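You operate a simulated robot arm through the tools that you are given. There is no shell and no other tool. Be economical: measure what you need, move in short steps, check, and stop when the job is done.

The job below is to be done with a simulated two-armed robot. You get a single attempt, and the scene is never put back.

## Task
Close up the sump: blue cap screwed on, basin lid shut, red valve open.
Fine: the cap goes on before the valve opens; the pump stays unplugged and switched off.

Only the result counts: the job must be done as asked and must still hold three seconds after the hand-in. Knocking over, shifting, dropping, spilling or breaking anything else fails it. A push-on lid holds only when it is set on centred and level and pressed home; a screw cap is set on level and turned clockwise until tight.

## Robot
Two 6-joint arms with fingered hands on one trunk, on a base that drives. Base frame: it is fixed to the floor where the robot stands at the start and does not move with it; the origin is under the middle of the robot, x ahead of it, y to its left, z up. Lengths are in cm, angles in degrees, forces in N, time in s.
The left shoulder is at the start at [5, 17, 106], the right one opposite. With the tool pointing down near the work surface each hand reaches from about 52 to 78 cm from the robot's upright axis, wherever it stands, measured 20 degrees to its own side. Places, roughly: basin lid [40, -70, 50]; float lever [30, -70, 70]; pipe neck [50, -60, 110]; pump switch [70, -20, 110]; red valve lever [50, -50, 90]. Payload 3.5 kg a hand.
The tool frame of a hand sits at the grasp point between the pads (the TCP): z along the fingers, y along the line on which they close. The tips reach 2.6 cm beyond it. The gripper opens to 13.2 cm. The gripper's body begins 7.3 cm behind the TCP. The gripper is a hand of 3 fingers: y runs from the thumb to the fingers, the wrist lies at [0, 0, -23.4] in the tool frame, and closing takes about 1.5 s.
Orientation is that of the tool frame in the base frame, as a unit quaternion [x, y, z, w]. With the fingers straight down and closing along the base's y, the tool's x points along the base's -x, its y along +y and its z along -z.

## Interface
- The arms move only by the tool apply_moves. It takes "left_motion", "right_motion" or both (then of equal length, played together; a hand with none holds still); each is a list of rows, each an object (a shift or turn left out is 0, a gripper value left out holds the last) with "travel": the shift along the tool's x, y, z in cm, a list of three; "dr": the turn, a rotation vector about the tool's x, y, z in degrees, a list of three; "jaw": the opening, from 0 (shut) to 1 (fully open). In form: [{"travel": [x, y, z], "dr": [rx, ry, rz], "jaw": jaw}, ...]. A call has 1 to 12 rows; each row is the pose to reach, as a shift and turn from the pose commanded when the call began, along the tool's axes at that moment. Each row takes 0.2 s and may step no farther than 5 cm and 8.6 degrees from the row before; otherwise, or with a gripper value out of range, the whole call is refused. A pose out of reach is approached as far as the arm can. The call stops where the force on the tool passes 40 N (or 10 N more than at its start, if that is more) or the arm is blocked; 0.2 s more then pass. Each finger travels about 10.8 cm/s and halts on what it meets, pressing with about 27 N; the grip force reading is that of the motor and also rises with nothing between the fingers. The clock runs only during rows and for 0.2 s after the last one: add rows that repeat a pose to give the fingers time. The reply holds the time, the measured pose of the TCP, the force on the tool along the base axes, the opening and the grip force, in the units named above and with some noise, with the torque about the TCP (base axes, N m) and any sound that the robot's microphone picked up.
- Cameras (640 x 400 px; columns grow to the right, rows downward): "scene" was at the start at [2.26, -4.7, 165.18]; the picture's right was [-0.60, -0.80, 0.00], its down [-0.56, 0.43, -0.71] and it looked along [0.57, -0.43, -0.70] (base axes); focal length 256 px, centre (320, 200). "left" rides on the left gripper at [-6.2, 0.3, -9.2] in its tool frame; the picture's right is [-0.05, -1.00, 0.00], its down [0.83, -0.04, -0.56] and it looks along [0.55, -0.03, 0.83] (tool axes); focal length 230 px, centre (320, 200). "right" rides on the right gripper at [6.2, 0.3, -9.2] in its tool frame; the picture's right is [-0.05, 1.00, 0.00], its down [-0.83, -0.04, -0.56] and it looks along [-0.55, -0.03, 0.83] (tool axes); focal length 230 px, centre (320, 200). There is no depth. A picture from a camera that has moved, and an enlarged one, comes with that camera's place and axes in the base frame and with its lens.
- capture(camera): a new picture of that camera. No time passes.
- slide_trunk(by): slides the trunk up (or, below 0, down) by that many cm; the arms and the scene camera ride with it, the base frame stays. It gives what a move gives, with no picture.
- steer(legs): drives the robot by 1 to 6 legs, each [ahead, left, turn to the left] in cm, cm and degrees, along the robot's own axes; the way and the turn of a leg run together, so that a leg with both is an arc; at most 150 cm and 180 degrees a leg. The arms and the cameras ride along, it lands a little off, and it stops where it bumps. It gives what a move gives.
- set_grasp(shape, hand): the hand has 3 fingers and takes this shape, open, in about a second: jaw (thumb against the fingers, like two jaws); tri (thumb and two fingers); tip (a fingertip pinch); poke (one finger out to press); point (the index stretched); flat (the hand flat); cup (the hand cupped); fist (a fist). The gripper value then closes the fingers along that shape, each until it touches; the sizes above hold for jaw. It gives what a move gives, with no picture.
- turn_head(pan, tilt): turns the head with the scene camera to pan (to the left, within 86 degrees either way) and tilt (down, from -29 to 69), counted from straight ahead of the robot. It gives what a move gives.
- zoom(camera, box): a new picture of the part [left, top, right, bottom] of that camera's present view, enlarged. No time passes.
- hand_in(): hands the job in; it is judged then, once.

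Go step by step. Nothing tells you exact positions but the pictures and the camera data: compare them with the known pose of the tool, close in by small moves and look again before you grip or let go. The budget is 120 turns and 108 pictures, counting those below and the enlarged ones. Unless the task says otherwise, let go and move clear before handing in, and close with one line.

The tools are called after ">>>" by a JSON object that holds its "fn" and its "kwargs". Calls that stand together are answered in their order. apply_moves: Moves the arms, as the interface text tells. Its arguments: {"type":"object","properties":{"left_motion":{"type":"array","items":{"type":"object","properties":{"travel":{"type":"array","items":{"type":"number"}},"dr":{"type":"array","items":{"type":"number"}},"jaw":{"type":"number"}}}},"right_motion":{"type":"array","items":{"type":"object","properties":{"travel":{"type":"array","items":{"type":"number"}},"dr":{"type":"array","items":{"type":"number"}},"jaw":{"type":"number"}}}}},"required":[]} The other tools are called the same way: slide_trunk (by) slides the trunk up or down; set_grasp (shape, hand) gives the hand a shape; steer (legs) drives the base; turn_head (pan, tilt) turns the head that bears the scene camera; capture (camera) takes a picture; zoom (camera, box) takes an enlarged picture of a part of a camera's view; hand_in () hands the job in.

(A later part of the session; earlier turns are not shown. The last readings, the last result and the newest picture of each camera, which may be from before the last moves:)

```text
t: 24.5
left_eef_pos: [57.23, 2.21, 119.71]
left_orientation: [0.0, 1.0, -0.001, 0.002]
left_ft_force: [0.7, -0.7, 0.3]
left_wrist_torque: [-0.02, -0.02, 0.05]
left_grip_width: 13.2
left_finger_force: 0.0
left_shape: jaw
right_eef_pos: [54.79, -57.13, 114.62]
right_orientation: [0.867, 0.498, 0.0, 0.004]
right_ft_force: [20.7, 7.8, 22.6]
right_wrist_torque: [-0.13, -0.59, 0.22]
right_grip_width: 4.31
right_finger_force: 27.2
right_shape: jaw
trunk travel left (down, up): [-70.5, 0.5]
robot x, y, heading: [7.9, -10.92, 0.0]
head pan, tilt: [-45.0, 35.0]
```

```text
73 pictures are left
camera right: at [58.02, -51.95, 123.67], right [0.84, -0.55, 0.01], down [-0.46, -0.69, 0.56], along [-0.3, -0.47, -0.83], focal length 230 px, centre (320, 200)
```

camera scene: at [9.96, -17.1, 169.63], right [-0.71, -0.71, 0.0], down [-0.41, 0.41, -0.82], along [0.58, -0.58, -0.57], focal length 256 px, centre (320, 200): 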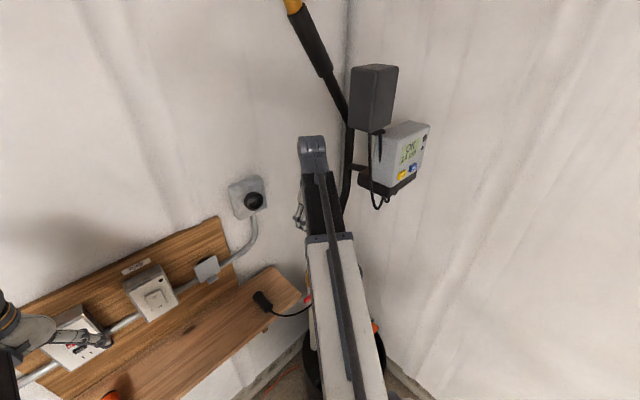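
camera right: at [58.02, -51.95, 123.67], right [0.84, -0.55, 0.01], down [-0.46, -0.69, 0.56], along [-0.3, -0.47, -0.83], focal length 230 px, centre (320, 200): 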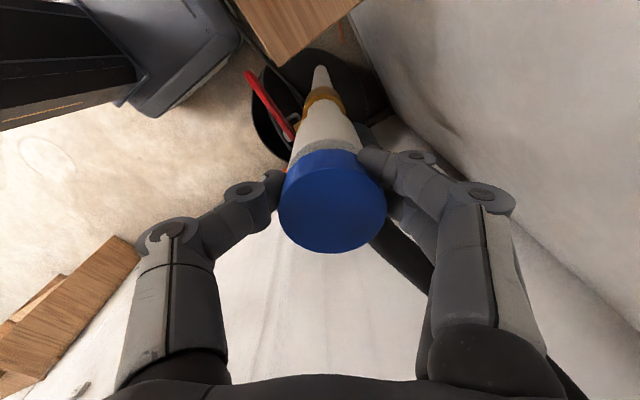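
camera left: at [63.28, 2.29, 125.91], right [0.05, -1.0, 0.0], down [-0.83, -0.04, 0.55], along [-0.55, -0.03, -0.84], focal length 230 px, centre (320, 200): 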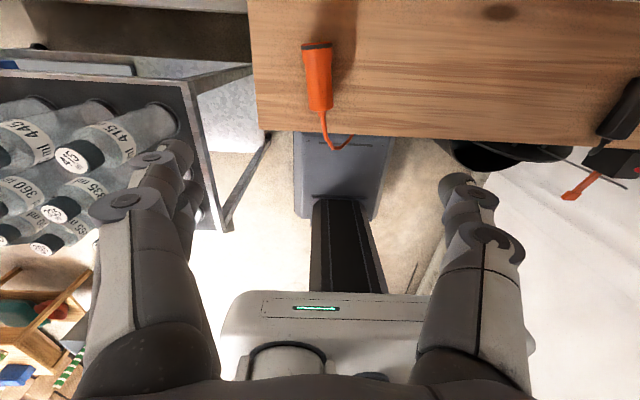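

The cap holds and the load shows an eccentric grip. I'll relieve the load and keep turning clockwise about the true axis.

>>> {"fn": "apply_moves", "kwargs": {"right_motion": [{"travel": [0.33, 0.27, 0], "dr": [0, 0, 0]}, {"travel": [0.38, 0.37, 0], "dr": [0, 0, 8]}, {"travel": [0.42, 0.48, 0], "dr": [0, 0, 16]}, {"travel": [0.44, 0.59, 0], "dr": [0, 0, 24]}, {"travel": [0.44, 0.7, 0], "dr": [0, 0, 32]}, {"travel": [0.43, 0.82, 0.05], "dr": [0, 0, 40]}, {"travel": [0.4, 0.93, 0.05], "dr": [0, 0, 48]}, {"travel": [0.36, 1.04, 0.05], "dr": [0, 0, 56]}, {"travel": [0.31, 1.14, 0.05], "dr": [0, 0, 64]}]}}

>>> {"fn": "capture", "kwargs": {"camera": "right"}}

```text
t: 26.5
left_eef_pos: [57.35, 2.11, 119.8]
left_orientation: [-0.001, 1.0, 0.0, 0.004]
left_ft_force: [-0.4, -0.6, 0.0]
left_wrist_torque: [0.0, 0.0, 0.02]
left_grip_width: 13.16
left_finger_force: 0.1
left_shape: jaw
right_eef_pos: [55.77, -57.67, 114.45]
right_orientation: [0.999, -0.036, 0.001, 0.002]
right_ft_force: [12.4, -11.4, 22.9]
right_wrist_torque: [-0.51, -0.08, 0.19]
right_grip_width: 4.34
right_finger_force: 26.8
right_shape: jaw
trunk travel left (down, up): [-70.5, 0.5]
robot x, y, heading: [8.07, -10.82, 0.1]
head pan, tilt: [-45.0, 35.0]
```

```text
72 pictures are left
camera right: at [61.76, -58.48, 123.61], right [-0.12, -0.99, 0.0], down [-0.83, 0.11, 0.55], along [-0.55, 0.07, -0.83], focal length 230 px, centre (320, 200)
```

right: 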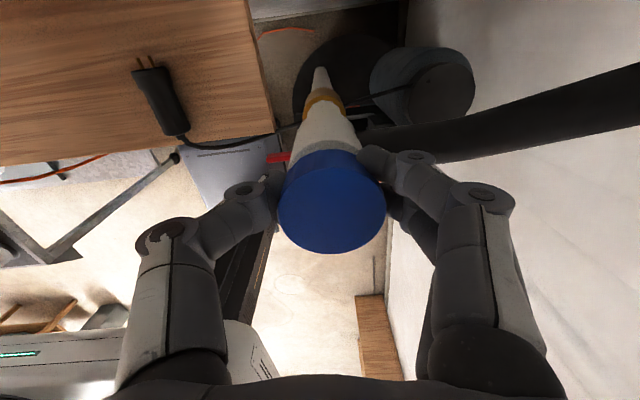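

>>> {"fn": "apply_moves", "kwargs": {"right_motion": [{"travel": [0.23, 0.19, 0], "dr": [0, 0, 0]}, {"travel": [0.28, 0.29, 0], "dr": [0, 0, 8]}, {"travel": [0.32, 0.4, 0], "dr": [0, 0, 16]}, {"travel": [0.34, 0.51, 0], "dr": [0, 0, 24]}, {"travel": [0.34, 0.62, 0.05], "dr": [0, 0, 32]}, {"travel": [0.33, 0.74, 0.05], "dr": [0, 0, 40]}, {"travel": [0.3, 0.85, 0.05], "dr": [0, 0, 48]}, {"travel": [0.26, 0.96, 0.1], "dr": [0, 0, 56]}, {"travel": [0.21, 1.06, 0.1], "dr": [0, 0, 64]}, {"travel": [0.15, 1.15, 0.1], "dr": [0, 0, 72]}]}}

>>> {"fn": "capture", "kwargs": {"camera": "right"}}

```text
t: 28.7
left_eef_pos: [57.07, 1.92, 119.87]
left_orientation: [0.0, 1.0, 0.0, 0.005]
left_ft_force: [0.3, 1.7, 0.2]
left_wrist_torque: [-0.02, 0.01, 0.0]
left_grip_width: 13.19
left_finger_force: 0.1
left_shape: jaw
right_eef_pos: [55.53, -58.96, 114.42]
right_orientation: [0.787, -0.617, 0.002, 0.0]
right_ft_force: [-7.9, -15.8, 19.5]
right_wrist_torque: [-0.3, 0.51, 0.19]
right_grip_width: 4.3
right_finger_force: 27.1
right_shape: jaw
trunk travel left (down, up): [-70.5, 0.5]
robot x, y, heading: [7.92, -11.57, 0.0]
head pan, tilt: [-45.0, 35.0]
```

```text
71 pictures are left
camera right: at [56.59, -65.01, 123.55], right [-0.98, -0.19, 0.0], down [-0.16, 0.82, 0.55], along [-0.1, 0.54, -0.83], focal length 230 px, centre (320, 200)
```

right: 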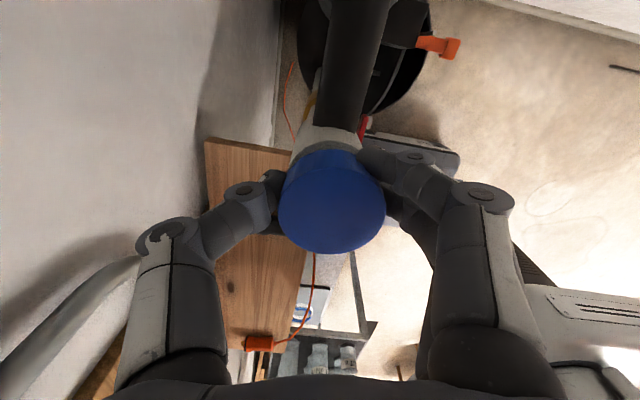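

>>> {"fn": "apply_moves", "kwargs": {"right_motion": [{"travel": [0.25, 0.23, 0], "dr": [0, 0, 0]}, {"travel": [0.3, 0.33, 0], "dr": [0, 0, 8]}, {"travel": [0.34, 0.44, 0.05], "dr": [0, 0, 16]}, {"travel": [0.36, 0.55, 0.05], "dr": [0, 0, 24]}, {"travel": [0.36, 0.66, 0.1], "dr": [0, 0, 32]}, {"travel": [0.35, 0.78, 0.1], "dr": [0, 0, 40]}, {"travel": [0.32, 0.89, 0.1], "dr": [0, 0, 48]}, {"travel": [0.28, 1.0, 0.15], "dr": [0, 0, 56]}, {"travel": [0.23, 1.1, 0.15], "dr": [0, 0, 64]}, {"travel": [0.17, 1.19, 0.15], "dr": [0, 0, 72]}]}}

>>> {"fn": "capture", "kwargs": {"camera": "right"}}

```text
t: 30.9
left_eef_pos: [57.0, 2.01, 119.91]
left_orientation: [0.001, 1.0, 0.001, 0.005]
left_ft_force: [-0.1, 0.1, 0.1]
left_wrist_torque: [-0.02, 0.0, 0.03]
left_grip_width: 13.21
left_finger_force: 0.1
left_shape: jaw
right_eef_pos: [54.4, -60.2, 114.14]
right_orientation: [-0.501, 0.865, -0.001, 0.0]
right_ft_force: [-21.3, -24.1, 5.9]
right_wrist_torque: [-0.14, 0.58, 1.01]
right_grip_width: 3.62
right_finger_force: 27.3
right_shape: jaw
right hand out of reach, approached as far as the arm can: row 7, 8, 9, 10
trunk travel left (down, up): [-70.5, 0.5]
robot x, y, heading: [8.16, -11.43, -0.0]
head pan, tilt: [-45.0, 35.0]
```

```text
70 pictures are left
camera right: at [50.94, -65.27, 123.37], right [-0.84, 0.54, 0.0], down [0.45, 0.7, 0.55], along [0.3, 0.46, -0.83], focal length 230 px, centre (320, 200)
```

right: 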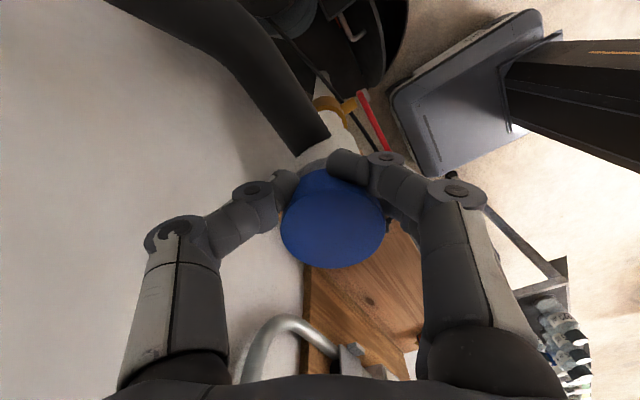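

The wrist reached its limit and the fingers slid partly off, with torque at about 1 N m. I'll open, rise and look at how the cap sits.

>>> {"fn": "apply_moves", "kwargs": {"right_motion": [{"travel": [0, 0, 0], "jaw": 0.62}, {"travel": [0, 0, 0], "jaw": 0.62}, {"travel": [0, 0, 0], "jaw": 0.62}, {"travel": [0, 0, -2], "jaw": 0.62}, {"travel": [0, 0, -4], "jaw": 0.62}]}}

>>> {"fn": "capture", "kwargs": {"camera": "right"}}

```text
t: 32.1
left_eef_pos: [57.1, 2.1, 119.75]
left_orientation: [-0.001, 1.0, -0.001, 0.003]
left_ft_force: [0.2, 0.1, 0.6]
left_wrist_torque: [0.01, 0.0, -0.01]
left_grip_width: 13.19
left_finger_force: 0.0
left_shape: jaw
right_eef_pos: [54.83, -59.87, 118.28]
right_orientation: [-0.503, 0.864, -0.001, 0.0]
right_ft_force: [-0.5, -1.1, 0.5]
right_wrist_torque: [0.02, 0.02, 0.01]
right_grip_width: 8.15
right_finger_force: 0.1
right_shape: jaw
trunk travel left (down, up): [-70.5, 0.5]
robot x, y, heading: [7.57, -11.15, -0.2]
head pan, tilt: [-45.0, 35.0]
```

```text
69 pictures are left
camera right: at [51.34, -64.97, 127.42], right [-0.84, 0.54, 0.0], down [0.45, 0.7, 0.55], along [0.3, 0.47, -0.83], focal length 230 px, centre (320, 200)
```

right: 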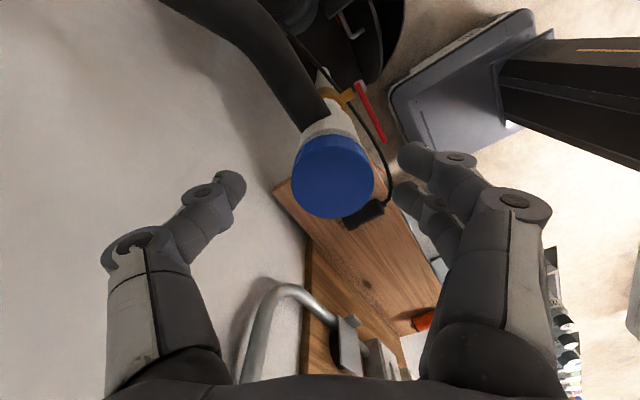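

The cap sits on the neck with its axis at about [54.8, -57.9] and its top at z 113.8. I'll unwind the open hand above it, then regrip centred and tighten.

>>> {"fn": "apply_moves", "kwargs": {"right_motion": [{"travel": [-1.7, 0.98, -1], "dr": [0, 0, -8.5]}, {"travel": [-1.7, 0.98, -1], "dr": [0, 0, -17]}, {"travel": [-1.7, 0.98, -1], "dr": [0, 0, -25.5]}, {"travel": [-1.7, 0.98, -1], "dr": [0, 0, -34]}, {"travel": [-1.7, 0.98, -1], "dr": [0, 0, -42.5]}, {"travel": [-1.7, 0.98, -1], "dr": [0, 0, -51]}, {"travel": [-1.7, 0.98, -1], "dr": [0, 0, -59.5]}, {"travel": [-1.7, 0.98, -1], "dr": [0, 0, -68]}, {"travel": [-1.7, 0.98, -1], "dr": [0, 0, -76.5]}, {"travel": [-1.7, 0.98, -1], "dr": [0, 0, -85]}, {"travel": [-1.7, 0.98, -1], "dr": [0, 0, -93.5]}, {"travel": [-1.7, 0.98, -1], "dr": [0, 0, -102]}]}}

>>> {"fn": "apply_moves", "kwargs": {"right_motion": [{"dr": [0, 0, -8.5]}, {"dr": [0, 0, -17]}, {"dr": [0, 0, -25.5]}, {"dr": [0, 0, -34]}, {"dr": [0, 0, -42.5]}, {"dr": [0, 0, -51]}, {"dr": [0, 0, -59.5]}, {"dr": [0, 0, -68]}, {"dr": [0, 0, -76.5]}, {"dr": [0, 0, -85]}, {"dr": [0, 0, -93.5]}, {"dr": [0, 0, -102]}]}}

>>> {"fn": "capture", "kwargs": {"camera": "right"}}

```text
t: 34.7
left_eef_pos: [57.25, 2.09, 119.75]
left_orientation: [0.0, 1.0, 0.0, 0.004]
left_ft_force: [-0.1, 0.2, -0.3]
left_wrist_torque: [0.03, 0.0, -0.02]
left_grip_width: 13.19
left_finger_force: 0.1
left_shape: jaw
right_eef_pos: [54.8, -57.78, 119.23]
right_orientation: [0.989, -0.151, 0.001, 0.001]
right_ft_force: [-0.4, -1.0, 0.0]
right_wrist_torque: [0.01, 0.0, -0.03]
right_grip_width: 8.15
right_finger_force: 0.1
right_shape: jaw
trunk travel left (down, up): [-70.5, 0.5]
robot x, y, heading: [8.05, -11.3, 0.1]
head pan, tilt: [-45.0, 35.0]
```

```text
t: 37.3
left_eef_pos: [57.19, 1.99, 119.87]
left_orientation: [0.0, 1.0, 0.0, 0.003]
left_ft_force: [0.3, -0.2, 0.3]
left_wrist_torque: [-0.03, 0.02, 0.03]
left_grip_width: 13.2
left_finger_force: 0.1
left_shape: jaw
right_eef_pos: [54.81, -57.88, 119.12]
right_orientation: [0.739, 0.673, 0.0, 0.001]
right_ft_force: [0.1, -0.2, 0.6]
right_wrist_torque: [0.01, 0.02, 0.02]
right_grip_width: 8.15
right_finger_force: 0.0
right_shape: jaw
trunk travel left (down, up): [-70.5, 0.5]
robot x, y, heading: [7.85, -11.0, 0.2]
head pan, tilt: [-45.0, 35.0]
```

```text
68 pictures are left
camera right: at [55.52, -51.7, 128.32], right [0.99, -0.15, 0.0], down [-0.12, -0.82, 0.56], along [-0.08, -0.55, -0.83], focal length 230 px, centre (320, 200)
```

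right: 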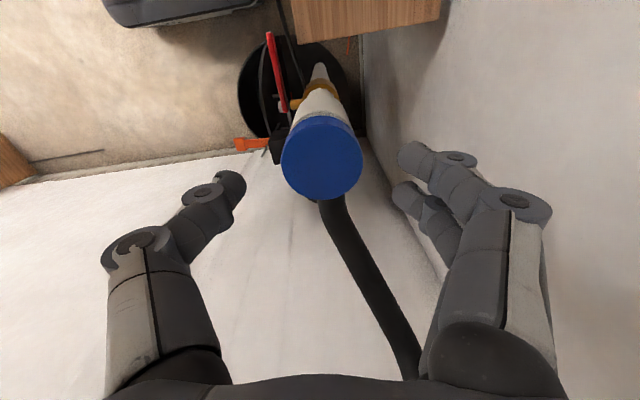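

The cap is level and centred under the hand. I'll lower, grip and tighten.

>>> {"fn": "apply_moves", "kwargs": {"right_motion": [{"travel": [-0.25, 0, 2]}, {"travel": [-0.25, 0, 4]}, {"travel": [-0.25, 0, 4.4]}, {"travel": [-0.25, 0, 4.4], "jaw": 0.15}, {"travel": [-0.25, 0, 4.4], "jaw": 0.15}, {"travel": [-0.25, 0, 4.4], "jaw": 0.15}, {"travel": [-0.25, 0, 4.4], "jaw": 0.15}, {"travel": [-0.25, 0, 4.4], "jaw": 0.15}]}}

>>> {"fn": "capture", "kwargs": {"camera": "right"}}

```text
t: 39.1
left_eef_pos: [57.23, 2.11, 119.85]
left_orientation: [0.0, 1.0, 0.0, 0.004]
left_ft_force: [0.2, 0.4, 0.4]
left_wrist_torque: [-0.01, -0.02, 0.02]
left_grip_width: 13.19
left_finger_force: 0.1
left_shape: jaw
right_eef_pos: [54.75, -58.06, 114.74]
right_orientation: [0.741, 0.672, 0.0, 0.001]
right_ft_force: [0.1, -0.3, -2.0]
right_wrist_torque: [0.0, 0.0, 0.12]
right_grip_width: 4.08
right_finger_force: 26.8
right_shape: jaw
trunk travel left (down, up): [-70.5, 0.5]
robot x, y, heading: [8.41, -11.01, 0.2]
head pan, tilt: [-45.0, 35.0]
```

```text
67 pictures are left
camera right: at [55.48, -51.97, 123.89], right [0.99, -0.15, 0.0], down [-0.12, -0.82, 0.56], along [-0.08, -0.55, -0.83], focal length 230 px, centre (320, 200)
```

right: 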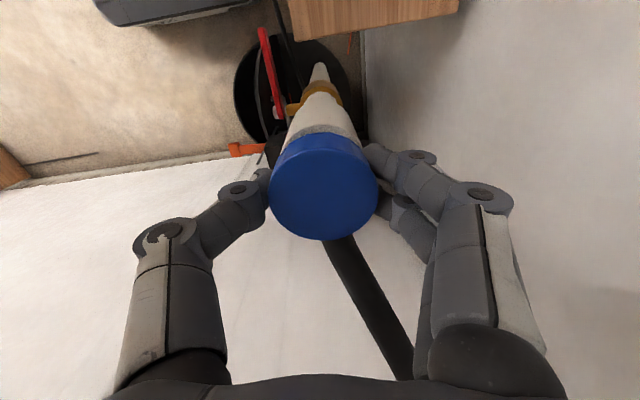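

Gripped with little side load. I'll turn clockwise and watch the torque.

>>> {"fn": "apply_moves", "kwargs": {"right_motion": [{"dr": [0, 0, 8]}, {"dr": [0, 0, 16]}, {"dr": [0, 0, 24]}, {"dr": [0, 0, 32]}, {"dr": [0, 0, 40]}, {"dr": [0, 0, 48]}]}}

>>> {"fn": "capture", "kwargs": {"camera": "right"}}

```text
t: 40.2
left_eef_pos: [57.18, 2.3, 119.78]
left_orientation: [-0.001, 1.0, -0.001, 0.003]
left_ft_force: [0.2, 0.1, 0.2]
left_wrist_torque: [0.02, -0.03, 0.01]
left_grip_width: 13.18
left_finger_force: 0.0
left_shape: jaw
right_eef_pos: [55.44, -57.2, 114.95]
right_orientation: [0.901, 0.434, 0.007, -0.001]
right_ft_force: [12.4, 14.4, -2.7]
right_wrist_torque: [0.21, -0.16, 0.71]
right_grip_width: 3.71
right_finger_force: 27.3
right_shape: jaw
trunk travel left (down, up): [-70.5, 0.5]
robot x, y, heading: [7.91, -10.98, 0.1]
head pan, tilt: [-45.0, 35.0]
stopped in row 5 (right hand): the force on the tool passed its limit at 42 N (the readings are from after the stop); the commanded pose is now the measured one
```

```text
66 pictures are left
camera right: at [59.31, -52.67, 124.04], right [0.75, -0.66, 0.0], down [-0.56, -0.63, 0.54], along [-0.36, -0.41, -0.84], focal length 230 px, centre (320, 200)
```

right: 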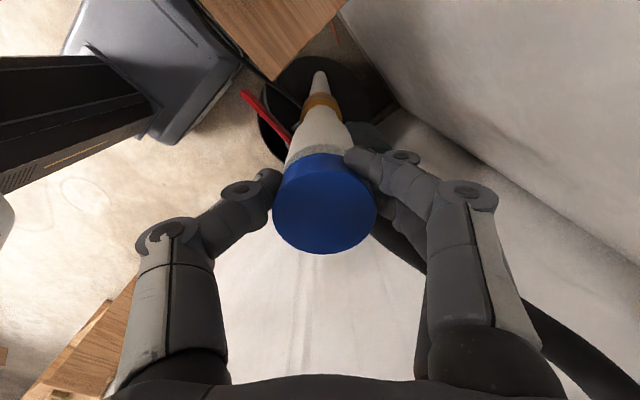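

The torque climbs at once and the fingers slip, so the cap is tight. I'll release, rise and check that it's level.

>>> {"fn": "apply_moves", "kwargs": {"right_motion": [{"jaw": 0.62}, {"jaw": 0.62}, {"jaw": 0.62}, {"travel": [0, 0, -2]}, {"travel": [0, 0, -5]}]}}

>>> {"fn": "capture", "kwargs": {"camera": "right"}}

```text
t: 41.4
left_eef_pos: [57.21, 2.14, 119.84]
left_orientation: [-0.001, 1.0, 0.0, 0.003]
left_ft_force: [-0.7, 0.6, -0.2]
left_wrist_torque: [0.0, -0.03, 0.0]
left_grip_width: 13.22
left_finger_force: 0.0
left_shape: jaw
right_eef_pos: [55.2, -57.72, 119.87]
right_orientation: [0.902, 0.431, 0.005, -0.001]
right_ft_force: [0.3, -0.6, -0.4]
right_wrist_torque: [-0.02, -0.01, -0.01]
right_grip_width: 8.15
right_finger_force: 0.1
right_shape: jaw
trunk travel left (down, up): [-70.5, 0.5]
robot x, y, heading: [8.21, -11.23, 0.2]
head pan, tilt: [-45.0, 35.0]
```

```text
65 pictures are left
camera right: at [59.01, -53.09, 129.05], right [0.74, -0.67, 0.0], down [-0.56, -0.62, 0.55], along [-0.36, -0.41, -0.84], focal length 230 px, centre (320, 200)
```

right: 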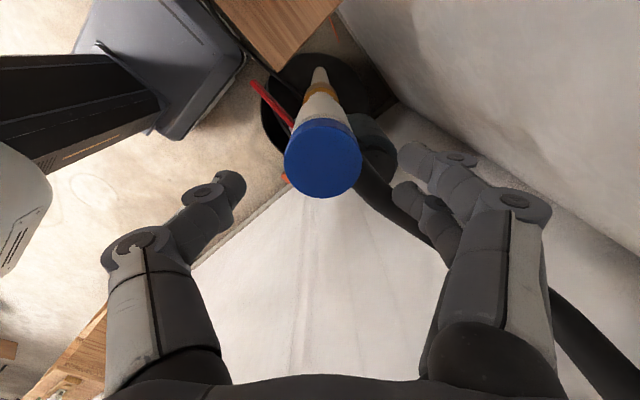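

The cap is level and tight. I'll unwind the wrist to its neutral yaw above the cap and then look at the valve.

>>> {"fn": "apply_moves", "kwargs": {"right_motion": [{"dr": [0, 0, -8.5]}, {"dr": [0, 0, -17]}, {"dr": [0, 0, -25.5]}, {"dr": [0, 0, -34]}, {"dr": [0, 0, -42.5]}, {"dr": [0, 0, -51]}, {"dr": [0, 0, -59.5]}, {"dr": [0, 0, -68]}, {"dr": [0, 0, -76.5]}, {"dr": [0, 0, -85]}, {"dr": [0, 0, -93.5]}, {"dr": [0, 0, -102]}]}}

>>> {"fn": "apply_moves", "kwargs": {"right_motion": [{"dr": [0, 0, -8.5]}, {"dr": [0, 0, -17]}, {"dr": [0, 0, -27], "travel": [0, 0, 0]}]}}

```text
t: 44.0
left_eef_pos: [57.17, 2.23, 119.79]
left_orientation: [-0.001, 1.0, 0.0, 0.003]
left_ft_force: [0.1, -0.2, -0.3]
left_wrist_torque: [-0.03, 0.0, 0.0]
left_grip_width: 13.17
left_finger_force: 0.1
left_shape: jaw
right_eef_pos: [55.0, -57.65, 119.83]
right_orientation: [0.232, 0.973, 0.004, 0.003]
right_ft_force: [0.8, -0.1, 0.9]
right_wrist_torque: [-0.02, 0.0, -0.03]
right_grip_width: 8.16
right_finger_force: 0.1
right_shape: jaw
trunk travel left (down, up): [-70.5, 0.5]
robot x, y, heading: [8.13, -10.86, 0.0]
head pan, tilt: [-45.0, 35.0]
```

```text
refused: row 3 steps farther than a row can; nothing moved
```

>>> {"fn": "apply_moves", "kwargs": {"right_motion": [{"dr": [0, 0, -7], "travel": [3.1, -1.6, 0]}, {"dr": [0, 0, -14], "travel": [6.2, -3.2, 1]}, {"dr": [0, 0, -21], "travel": [9.3, -4.8, 2]}, {"dr": [0, 0, -27], "travel": [12.5, -6.4, 3]}, {"dr": [0, 0, -27], "travel": [12.5, -6.4, 7]}, {"dr": [0, 0, -27], "travel": [12.5, -6.4, 11]}, {"dr": [0, 0, -27], "travel": [12.5, -6.4, 15]}]}}

>>> {"fn": "capture", "kwargs": {"camera": "right"}}

>>> {"fn": "capture", "kwargs": {"camera": "scene"}}

```text
t: 45.6
left_eef_pos: [57.17, 2.26, 119.81]
left_orientation: [-0.001, 1.0, 0.0, 0.003]
left_ft_force: [-0.4, -0.6, 0.0]
left_wrist_torque: [0.01, -0.04, 0.02]
left_grip_width: 13.18
left_finger_force: 0.1
left_shape: jaw
right_eef_pos: [42.05, -58.41, 104.75]
right_orientation: [-0.001, 1.0, 0.003, 0.003]
right_ft_force: [0.1, 0.5, -0.5]
right_wrist_torque: [0.05, -0.02, 0.05]
right_grip_width: 8.15
right_finger_force: 0.1
right_shape: jaw
right hand out of reach, approached as far as the arm can: row 6, 7
trunk travel left (down, up): [-70.5, 0.5]
robot x, y, heading: [8.07, -11.29, 0.2]
head pan, tilt: [-45.0, 35.0]
```

```text
64 pictures are left
camera right: at [35.66, -58.15, 113.78], right [0.05, 1.0, 0.01], down [0.83, -0.05, 0.56], along [0.56, -0.02, -0.83], focal length 230 px, centre (320, 200)
```

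right: 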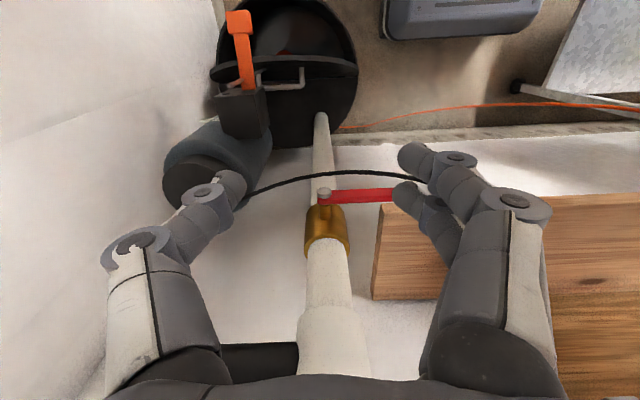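

```text
63 pictures are left
camera scene: at [10.01, -17.08, 169.63], right [-0.71, -0.71, 0.0], down [-0.41, 0.41, -0.82], along [0.58, -0.58, -0.57], focal length 256 px, centre (320, 200)
```

scene: 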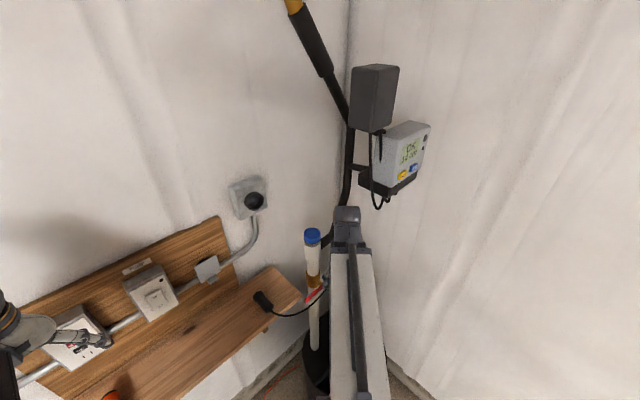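

The lever pivot comes out at about [48.5, -58.2, 93.3], and the lever runs 9 cm along +y just in front of the shelf end. To push its tip down with a tilted closed hand I need more room, so I'll back the base up.

>>> {"fn": "steer", "kwargs": {"legs": [[-9, 6, 0]]}}

>>> {"fn": "capture", "kwargs": {"camera": "scene"}}

>>> {"fn": "capture", "kwargs": {"camera": "right"}}

```text
t: 46.8
left_eef_pos: [47.94, 8.23, 119.89]
left_orientation: [0.0, 1.0, -0.001, 0.004]
left_ft_force: [-2.0, 0.9, 0.6]
left_wrist_torque: [0.01, -0.04, 0.05]
left_grip_width: 13.21
left_finger_force: 0.1
left_shape: jaw
right_eef_pos: [32.8, -52.32, 104.93]
right_orientation: [0.001, 1.0, 0.003, 0.004]
right_ft_force: [0.1, -0.2, -0.6]
right_wrist_torque: [-0.05, -0.03, -0.01]
right_grip_width: 8.13
right_finger_force: 0.2
right_shape: jaw
trunk travel left (down, up): [-70.5, 0.5]
robot x, y, heading: [-1.11, -4.84, -0.0]
head pan, tilt: [-45.0, 35.0]
```

```text
62 pictures are left
camera scene: at [0.73, -10.88, 169.64], right [-0.71, -0.71, 0.0], down [-0.41, 0.4, -0.82], along [0.58, -0.58, -0.57], focal length 256 px, centre (320, 200)
```

scene: 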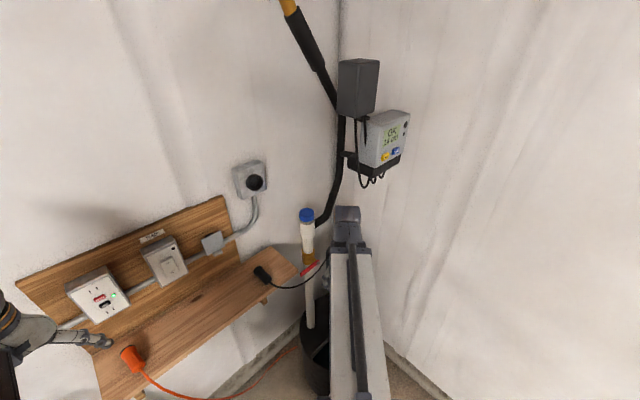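

```text
61 pictures are left
camera right: at [26.43, -51.99, 113.9], right [0.05, 1.0, 0.01], down [0.83, -0.05, 0.56], along [0.56, -0.02, -0.83], focal length 230 px, centre (320, 200)
```

right: 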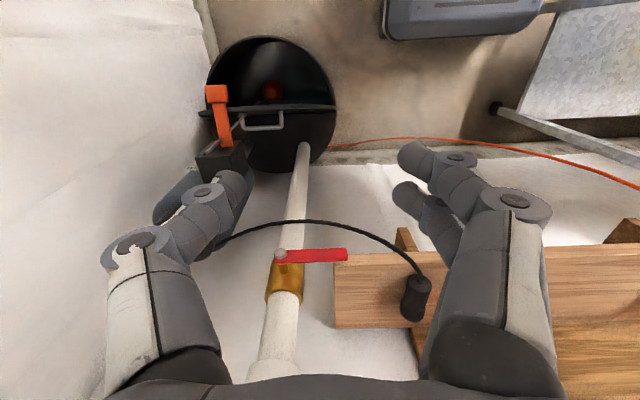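

The pivot position holds up from this view. I'll close the fingers, tilt the hand 40° and place it above the lever end.

>>> {"fn": "apply_moves", "kwargs": {"right_motion": [{"travel": [-2.5, 0.5, 0], "dr": [0, 0, 0], "jaw": 0}, {"travel": [-5, 1, 0], "dr": [8, 0, 0], "jaw": 0}, {"travel": [-8, 1.5, 0], "dr": [16, 0, 0], "jaw": 0}, {"travel": [-11, 2, 0], "dr": [24, 0, 0], "jaw": 0}, {"travel": [-13.5, 2.5, 0], "dr": [32, 0, 0], "jaw": 0}, {"travel": [-15.5, 2.8, 1], "dr": [40, 0, 0], "jaw": 0}, {"travel": [-15.5, 2.8, 3], "dr": [40, 0, 0], "jaw": 0}, {"travel": [-15.5, 2.8, 3], "dr": [40, 0, 0], "jaw": 0}]}}

>>> {"fn": "capture", "kwargs": {"camera": "right"}}

>>> {"fn": "capture", "kwargs": {"camera": "scene"}}

```text
t: 48.5
left_eef_pos: [48.07, 8.16, 119.85]
left_orientation: [-0.001, 1.0, 0.0, 0.004]
left_ft_force: [-0.3, 0.6, -0.2]
left_wrist_torque: [0.06, -0.01, 0.01]
left_grip_width: 13.18
left_finger_force: 0.0
left_shape: jaw
right_eef_pos: [48.36, -49.54, 101.98]
right_orientation: [0.001, 0.941, -0.339, 0.003]
right_ft_force: [-0.1, -0.3, -0.2]
right_wrist_torque: [0.02, 0.02, 0.01]
right_grip_width: 0.0
right_finger_force: 26.9
right_shape: jaw
trunk travel left (down, up): [-70.5, 0.5]
robot x, y, heading: [-1.14, -5.26, -0.1]
head pan, tilt: [-45.0, 35.0]
```

```text
60 pictures are left
camera right: at [42.05, -43.35, 108.6], right [0.06, 0.77, -0.64], down [0.83, 0.32, 0.46], along [0.56, -0.55, -0.62], focal length 230 px, centre (320, 200)
```

right: 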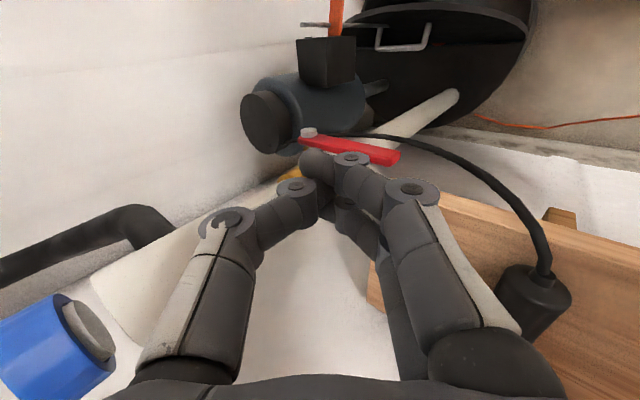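

```text
59 pictures are left
camera scene: at [0.91, -11.0, 169.63], right [-0.71, -0.71, 0.0], down [-0.41, 0.41, -0.82], along [0.58, -0.58, -0.57], focal length 256 px, centre (320, 200)
```

scene: 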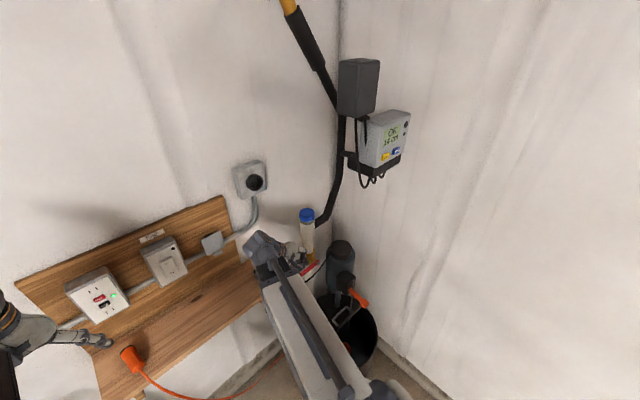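

The cap's underside needs a closer look.

>>> {"fn": "zoom", "kwargs": {"camera": "right", "box": [0, 180, 240, 400]}}

>>> {"fn": "zoom", "kwargs": {"camera": "scene", "box": [270, 190, 370, 300]}}

```text
1.82 times, centred on (120, 290) of right
camera zoom: at [42.05, -43.35, 108.6], right [0.06, 0.77, -0.64], down [0.83, 0.32, 0.46], along [0.56, -0.55, -0.62], focal length 418 px, centre (684, 36)
```

zoom: 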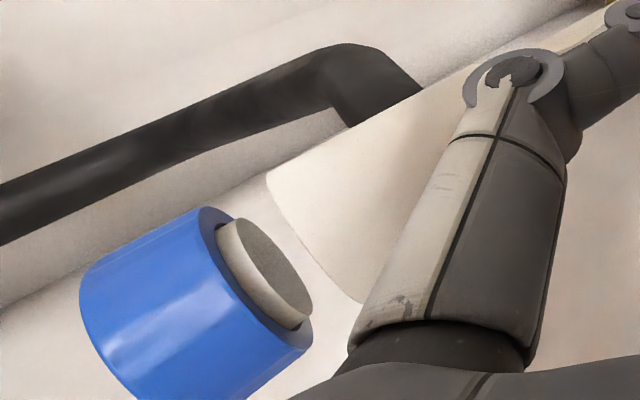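

```text
3.64 times, centred on (320, 245) of scene
camera zoom: at [0.91, -11.0, 169.63], right [-0.71, -0.71, 0.0], down [-0.41, 0.41, -0.82], along [0.58, -0.58, -0.57], focal length 930 px, centre (320, 36)
```

zoom: 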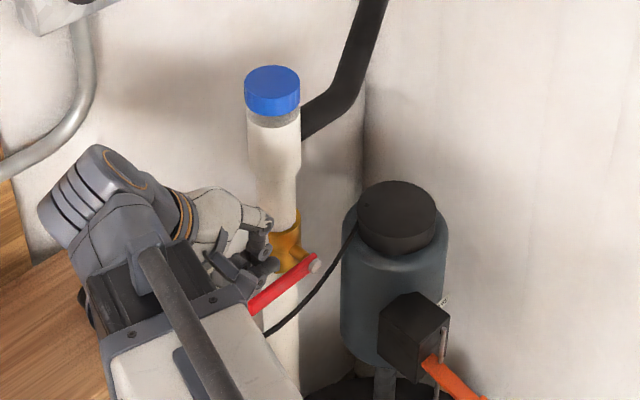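

>>> {"fn": "zoom", "kwargs": {"camera": "right", "box": [40, 260, 160, 360]}}

>>> {"fn": "zoom", "kwargs": {"camera": "scene", "box": [290, 200, 330, 230]}}

```text
4.00 times, centred on (100, 310) of right
camera zoom: at [42.05, -43.35, 108.6], right [0.06, 0.77, -0.64], down [0.83, 0.32, 0.46], along [0.56, -0.55, -0.62], focal length 920 px, centre (1200, -240)
```

zoom: 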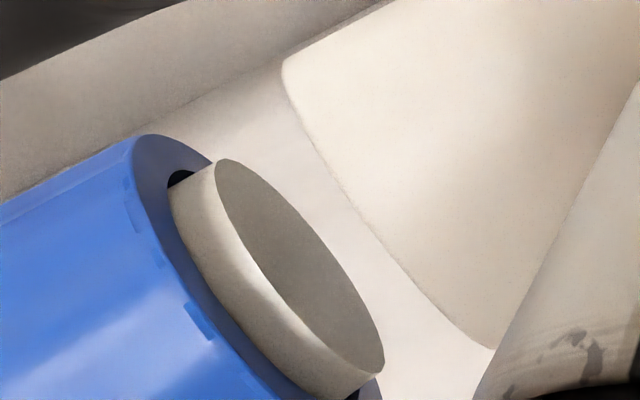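

```text
13.33 times, centred on (310, 215) of scene
camera zoom: at [0.91, -11.0, 169.63], right [-0.71, -0.71, 0.0], down [-0.41, 0.41, -0.82], along [0.58, -0.58, -0.57], focal length 3408 px, centre (453, 0)
```

zoom: 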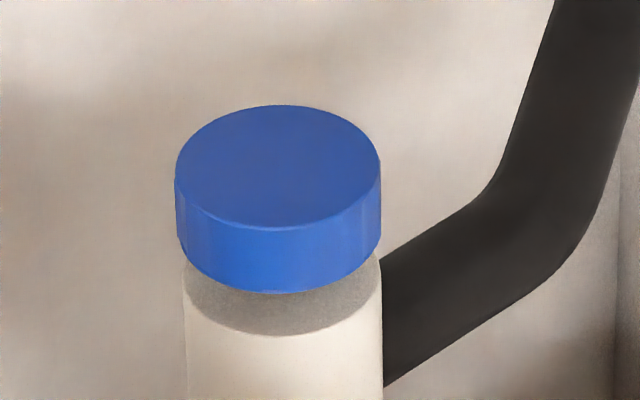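

The cap is level and seated, and the small gap under the neck is just how the pipe is built. Now I'll press the lever end down along its arc in short steps.

>>> {"fn": "apply_moves", "kwargs": {"right_motion": [{"travel": [0.26, 1.4, 2.1]}, {"travel": [0.26, 2.71, 4.25]}, {"travel": [0.26, 3.5, 5.2]}, {"travel": [0.26, 4.32, 6.17]}, {"travel": [0.26, 4.9, 7.0]}, {"travel": [0.26, 5.53, 7.77]}]}}

>>> {"fn": "capture", "kwargs": {"camera": "right"}}

>>> {"fn": "zoom", "kwargs": {"camera": "scene", "box": [250, 220, 370, 320]}}

```text
t: 49.8
left_eef_pos: [47.83, 8.39, 119.87]
left_orientation: [-0.001, 1.0, -0.001, 0.004]
left_ft_force: [0.4, 0.4, -0.1]
left_wrist_torque: [0.01, 0.03, -0.03]
left_grip_width: 13.21
left_finger_force: 0.1
left_shape: jaw
right_eef_pos: [48.22, -49.93, 94.06]
right_orientation: [0.0, 0.939, -0.343, 0.008]
right_ft_force: [-4.0, 9.1, 31.5]
right_wrist_torque: [-0.02, -0.31, 0.09]
right_grip_width: 0.0
right_finger_force: 27.2
right_shape: jaw
trunk travel left (down, up): [-70.5, 0.5]
robot x, y, heading: [-1.11, -4.91, 0.1]
head pan, tilt: [-45.0, 35.0]
stopped in row 6 (right hand): the force on the tool passed its limit at 42 N (the readings are from after the stop); the commanded pose is now the measured one
```

```text
54 pictures are left
camera right: at [41.85, -43.84, 100.59], right [0.06, 0.76, -0.64], down [0.82, 0.33, 0.47], along [0.57, -0.55, -0.61], focal length 230 px, centre (320, 200)
```

right: 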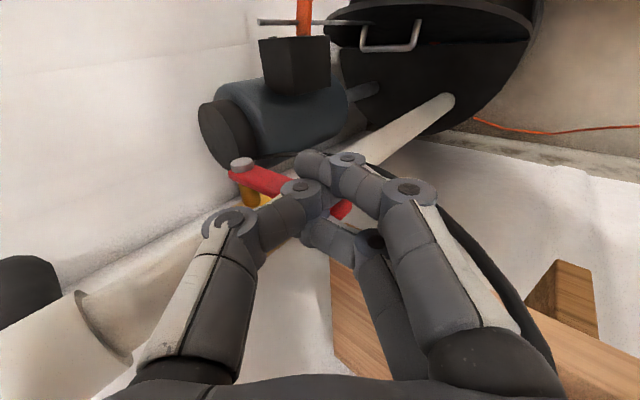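

```text
4.00 times, centred on (310, 270) of scene
camera zoom: at [0.61, -10.72, 169.67], right [-0.71, -0.71, 0.0], down [-0.4, 0.4, -0.82], along [0.58, -0.58, -0.57], focal length 1022 px, centre (360, -80)
```

zoom: 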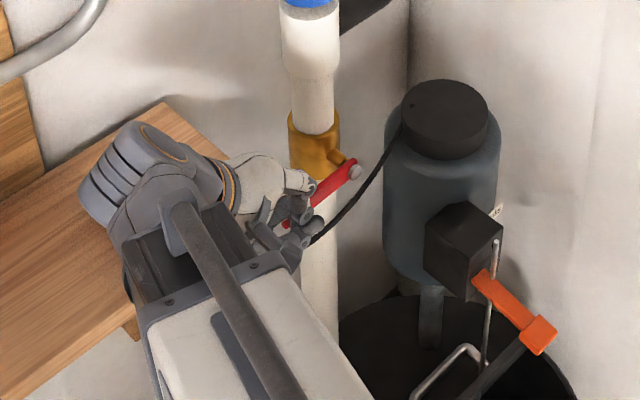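

>>> {"fn": "zoom", "kwargs": {"camera": "right", "box": [200, 120, 400, 280]}}

```text
2.50 times, centred on (300, 200) of right
camera zoom: at [41.85, -43.84, 100.59], right [0.06, 0.76, -0.64], down [0.82, 0.33, 0.47], along [0.57, -0.55, -0.61], focal length 575 px, centre (370, 200)
```

zoom: 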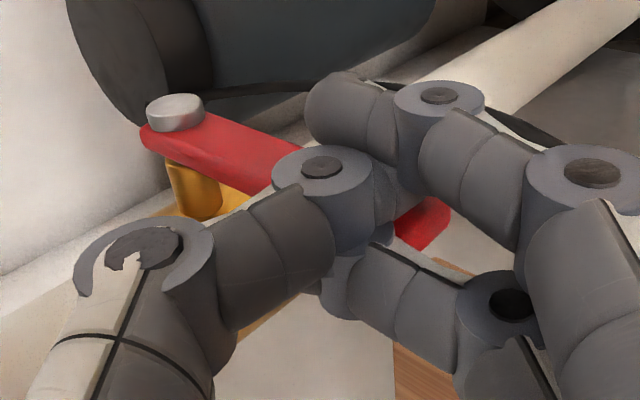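

The lever didn't yield downward at 42 N, though a finger may have met the shelf. I'll withdraw and use a forward-pitched finger from the front, which can push either way without ambiguity.

>>> {"fn": "apply_moves", "kwargs": {"right_motion": [{"travel": [0, -2.57, -3.06]}, {"travel": [0, -5.14, -6.13]}, {"travel": [2, -5.14, -6.13], "dr": [-8, 0, 0]}, {"travel": [4, -5.14, -6.13], "dr": [-16, 0, 0]}, {"travel": [6, -5.14, -6.13], "dr": [-24, 0, 0]}, {"travel": [8, -5.14, -6.13], "dr": [-32, 0, 0]}, {"travel": [10, -5.14, -6.13], "dr": [-40, 0, 0]}]}}

>>> {"fn": "steer", "kwargs": {"legs": [[-12, 0, 0]]}}

>>> {"fn": "capture", "kwargs": {"camera": "right"}}

>>> {"fn": "capture", "kwargs": {"camera": "scene"}}

```text
t: 51.4
left_eef_pos: [48.12, 8.37, 119.74]
left_orientation: [-0.001, 1.0, 0.0, 0.003]
left_ft_force: [0.1, 0.6, -0.6]
left_wrist_torque: [0.02, 0.0, 0.0]
left_grip_width: 13.21
left_finger_force: 0.1
left_shape: jaw
right_eef_pos: [38.31, -50.17, 101.38]
right_orientation: [-0.003, 1.0, 0.003, 0.006]
right_ft_force: [-1.2, 0.2, 0.4]
right_wrist_torque: [0.03, 0.02, -0.01]
right_grip_width: 0.0
right_finger_force: 27.1
right_shape: jaw
trunk travel left (down, up): [-70.5, 0.5]
robot x, y, heading: [-0.95, -5.0, 0.3]
head pan, tilt: [-45.0, 35.0]
```

```text
t: 52.7
left_eef_pos: [36.02, 8.21, 119.79]
left_orientation: [-0.001, 1.0, 0.0, 0.005]
left_ft_force: [0.0, -0.2, 0.8]
left_wrist_torque: [-0.01, -0.05, 0.0]
left_grip_width: 13.2
left_finger_force: 0.1
left_shape: jaw
right_eef_pos: [26.28, -50.13, 101.53]
right_orientation: [-0.003, 1.0, 0.001, 0.006]
right_ft_force: [0.2, 0.1, 0.3]
right_wrist_torque: [0.01, -0.01, 0.0]
right_grip_width: 0.0
right_finger_force: 27.0
right_shape: jaw
trunk travel left (down, up): [-70.5, 0.5]
robot x, y, heading: [-13.28, -5.09, -0.1]
head pan, tilt: [-45.0, 35.0]
```

```text
51 pictures are left
camera right: at [19.74, -49.96, 110.47], right [0.05, 1.0, 0.0], down [0.82, -0.04, 0.57], along [0.56, -0.02, -0.82], focal length 230 px, centre (320, 200)
```

right: 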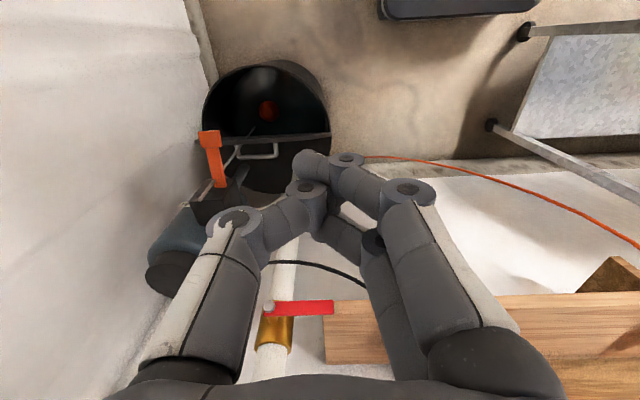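

```text
50 pictures are left
camera scene: at [-11.28, -10.99, 169.63], right [-0.71, -0.71, 0.0], down [-0.4, 0.41, -0.82], along [0.58, -0.58, -0.57], focal length 256 px, centre (320, 200)
```

scene: 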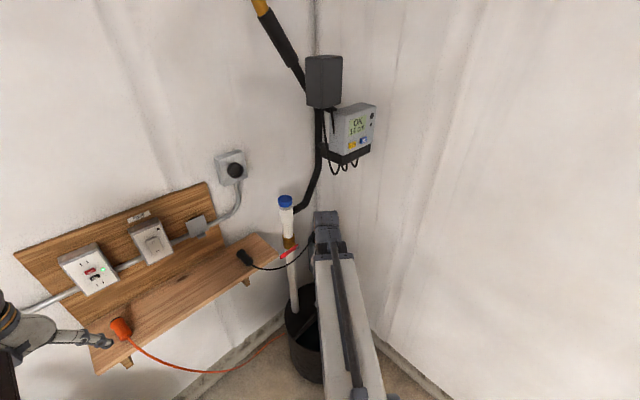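

The lever is still horizontal and everything is intact. I'll pitch the hand forward, then roll it so the thumb comes below the lever and the fingers above.

>>> {"fn": "apply_moves", "kwargs": {"right_motion": [{"travel": [-3, 0, 0], "dr": [0, -6, 0]}, {"travel": [-6, -0.5, 0], "dr": [0, -14, 0]}, {"travel": [-8, -1, 0], "dr": [0, -22, 0]}, {"travel": [-10, -1.5, 0], "dr": [0, -30, 0]}, {"travel": [-12, -2, 0], "dr": [0, -38, 0]}, {"travel": [-14, -2.4, 0], "dr": [0, -46, 0]}, {"travel": [-15.7, -2.4, 0], "dr": [0, -54, 0]}, {"travel": [-15.7, -2.4, 0], "dr": [0, -62, 0]}]}}

>>> {"fn": "apply_moves", "kwargs": {"right_motion": [{"dr": [0, 0, 8.5]}, {"dr": [0, 0, 17]}, {"dr": [0, 0, 25.5]}, {"dr": [0, 0, 34]}, {"dr": [0, 0, 42.5]}, {"dr": [0, 0, 51]}, {"dr": [0, 0, 59.5]}, {"dr": [0, 0, 68]}, {"dr": [0, 0, 76.5], "jaw": 0.4}, {"dr": [0, 0, 85], "jaw": 0.4}, {"dr": [0, 0, 90], "jaw": 0.4}]}}

>>> {"fn": "capture", "kwargs": {"camera": "right"}}

>>> {"fn": "zoom", "kwargs": {"camera": "scene", "box": [200, 180, 400, 320]}}

```text
t: 54.5
left_eef_pos: [36.1, 8.22, 119.69]
left_orientation: [0.0, 1.0, 0.0, 0.004]
left_ft_force: [0.4, 0.6, -1.0]
left_wrist_torque: [-0.02, 0.02, 0.04]
left_grip_width: 13.19
left_finger_force: 0.0
left_shape: jaw
right_eef_pos: [41.94, -52.64, 101.53]
right_orientation: [-0.001, 0.854, 0.003, 0.52]
right_ft_force: [-0.1, 0.3, 0.2]
right_wrist_torque: [0.03, -0.01, 0.0]
right_grip_width: 0.0
right_finger_force: 27.0
right_shape: jaw
trunk travel left (down, up): [-70.5, 0.5]
robot x, y, heading: [-13.07, -5.17, 0.2]
head pan, tilt: [-45.0, 35.0]
```

```text
t: 56.9
left_eef_pos: [36.12, 8.11, 119.76]
left_orientation: [0.0, 1.0, 0.001, 0.004]
left_ft_force: [-0.3, -0.7, 0.2]
left_wrist_torque: [-0.01, 0.0, 0.01]
left_grip_width: 13.19
left_finger_force: 0.1
left_shape: jaw
right_eef_pos: [42.03, -52.5, 101.51]
right_orientation: [0.604, 0.604, 0.37, 0.366]
right_ft_force: [-0.2, -0.2, 0.3]
right_wrist_torque: [0.0, 0.0, -0.01]
right_grip_width: 5.24
right_finger_force: 0.1
right_shape: jaw
trunk travel left (down, up): [-70.5, 0.5]
robot x, y, heading: [-13.14, -4.78, -0.1]
head pan, tilt: [-45.0, 35.0]
```

```text
49 pictures are left
camera right: at [33.78, -46.46, 105.99], right [0.46, -0.06, 0.89], down [-0.51, -0.83, 0.21], along [0.73, -0.55, -0.41], focal length 230 px, centre (320, 200)
```

right: 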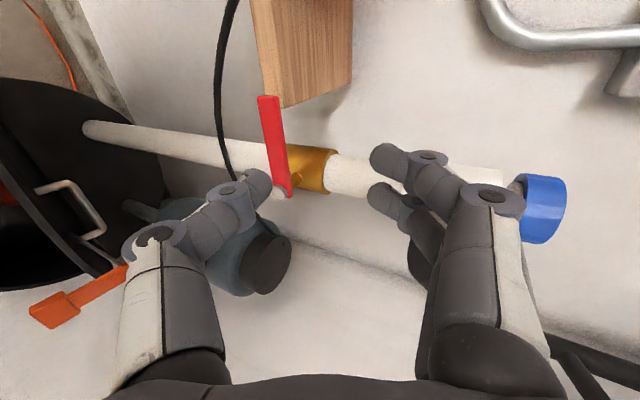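

```text
2.86 times, centred on (300, 250) of scene
camera zoom: at [-11.09, -11.0, 169.63], right [-0.71, -0.71, 0.0], down [-0.41, 0.41, -0.82], along [0.58, -0.58, -0.57], focal length 730 px, centre (377, 57)
```

zoom: 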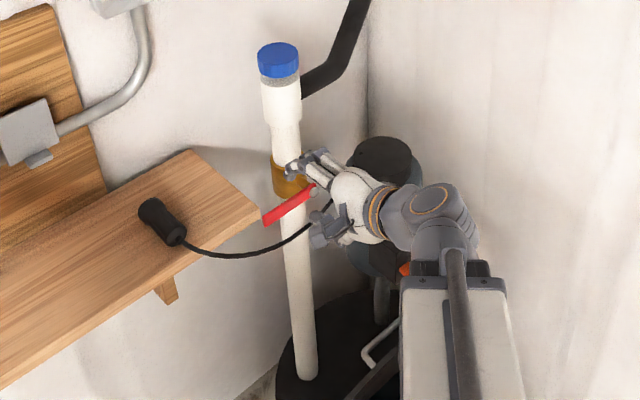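

This is a clear view: the lever is horizontal at z ≈ 93.8. I'll slide the hand down in line and then forward, so the lever enters between thumb and fingers.

>>> {"fn": "apply_moves", "kwargs": {"right_motion": [{"travel": [-0.3, -2.1, 0]}, {"travel": [-0.3, -4.1, 1]}, {"travel": [-0.3, -4.1, 4]}, {"travel": [-0.3, -4.1, 6]}]}}

>>> {"fn": "capture", "kwargs": {"camera": "right"}}

```text
t: 57.9
left_eef_pos: [36.1, 8.19, 119.65]
left_orientation: [0.0, 1.0, 0.0, 0.003]
left_ft_force: [0.5, -0.7, -0.8]
left_wrist_torque: [0.02, 0.01, 0.02]
left_grip_width: 13.2
left_finger_force: 0.1
left_shape: jaw
right_eef_pos: [45.38, -52.95, 95.05]
right_orientation: [0.605, 0.604, 0.369, 0.365]
right_ft_force: [0.4, -0.4, -0.3]
right_wrist_torque: [-0.01, 0.01, -0.02]
right_grip_width: 5.23
right_finger_force: 0.1
right_shape: jaw
trunk travel left (down, up): [-70.5, 0.5]
robot x, y, heading: [-13.08, -5.01, 0.1]
head pan, tilt: [-45.0, 35.0]
```

```text
47 pictures are left
camera right: at [37.24, -46.8, 99.51], right [0.46, -0.05, 0.89], down [-0.51, -0.83, 0.21], along [0.73, -0.55, -0.41], focal length 230 px, centre (320, 200)
```

right: 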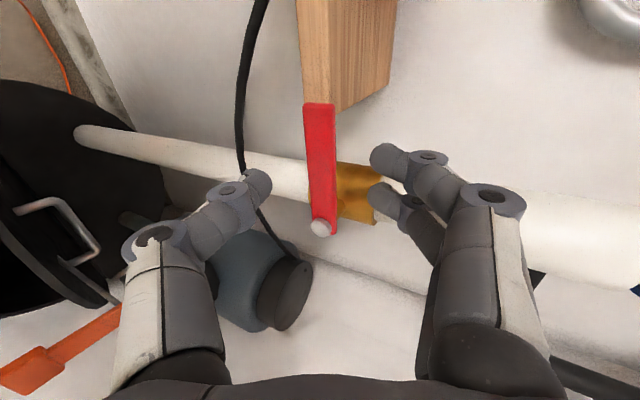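

The lever is centred between thumb and fingers. I'll go forward and pinch.

>>> {"fn": "apply_moves", "kwargs": {"right_motion": [{"travel": [0.4, 0, 1.6]}, {"travel": [0.4, 0, 3.2]}, {"travel": [0.4, 0, 3.2], "jaw": 0.05}, {"travel": [0.4, 0, 3.2], "jaw": 0.05}, {"travel": [0.4, 0, 3.2], "jaw": 0.05}, {"travel": [0.4, 0, 3.2], "jaw": 0.05}]}}

>>> {"fn": "capture", "kwargs": {"camera": "right"}}

```text
t: 59.3
left_eef_pos: [36.22, 8.14, 119.73]
left_orientation: [0.0, 1.0, -0.001, 0.002]
left_ft_force: [0.1, -0.2, -0.3]
left_wrist_torque: [-0.03, -0.02, 0.03]
left_grip_width: 13.18
left_finger_force: 0.0
left_shape: jaw
right_eef_pos: [48.41, -52.37, 93.55]
right_orientation: [0.604, 0.604, 0.369, 0.366]
right_ft_force: [12.0, -0.7, -2.7]
right_wrist_torque: [0.11, 0.1, 0.0]
right_grip_width: 1.05
right_finger_force: 27.2
right_shape: jaw
trunk travel left (down, up): [-70.5, 0.5]
robot x, y, heading: [-13.03, -4.87, 0.1]
head pan, tilt: [-45.0, 35.0]
```

```text
46 pictures are left
camera right: at [40.14, -46.29, 97.98], right [0.46, -0.05, 0.89], down [-0.51, -0.83, 0.21], along [0.73, -0.55, -0.41], focal length 230 px, centre (320, 200)
```

right: 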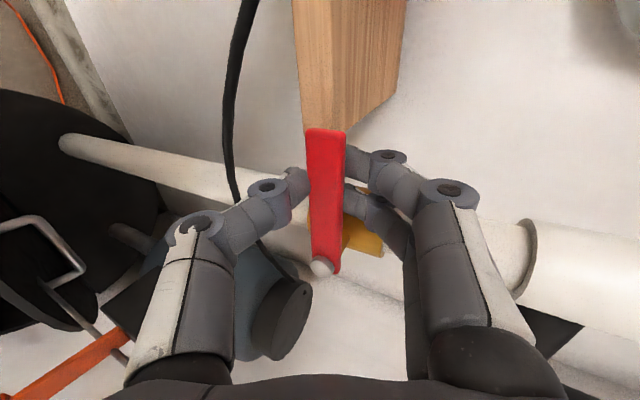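

The lever is pinched. I'll try a small downward arc, turning the hand with it.

>>> {"fn": "apply_moves", "kwargs": {"right_motion": [{"travel": [-0.03, -0.43, 0.22], "dr": [0, -2.3, -4.4]}, {"travel": [-0.1, -0.85, 0.44], "dr": [0, -4.6, -8.9]}, {"travel": [-0.19, -1.25, 0.64], "dr": [0, -6.9, -13.3]}]}}

>>> {"fn": "capture", "kwargs": {"camera": "right"}}

```text
t: 60.1
left_eef_pos: [36.2, 8.37, 119.68]
left_orientation: [0.0, 1.0, -0.001, 0.003]
left_ft_force: [0.6, -0.3, 0.2]
left_wrist_torque: [0.0, -0.01, -0.04]
left_grip_width: 13.18
left_finger_force: 0.1
left_shape: jaw
right_eef_pos: [48.34, -52.45, 92.38]
right_orientation: [0.549, 0.648, 0.287, 0.443]
right_ft_force: [19.3, 5.9, 12.2]
right_wrist_torque: [0.41, 0.09, -0.11]
right_grip_width: 1.03
right_finger_force: 27.2
right_shape: jaw
trunk travel left (down, up): [-70.5, 0.5]
robot x, y, heading: [-13.02, -4.95, -0.2]
head pan, tilt: [-45.0, 35.0]
```

```text
45 pictures are left
camera right: at [40.17, -45.41, 95.05], right [0.46, 0.18, 0.87], down [-0.51, -0.75, 0.42], along [0.73, -0.64, -0.25], focal length 230 px, centre (320, 200)
```

right: 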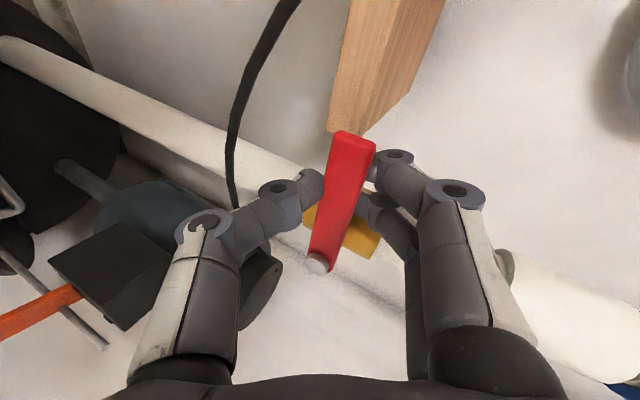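

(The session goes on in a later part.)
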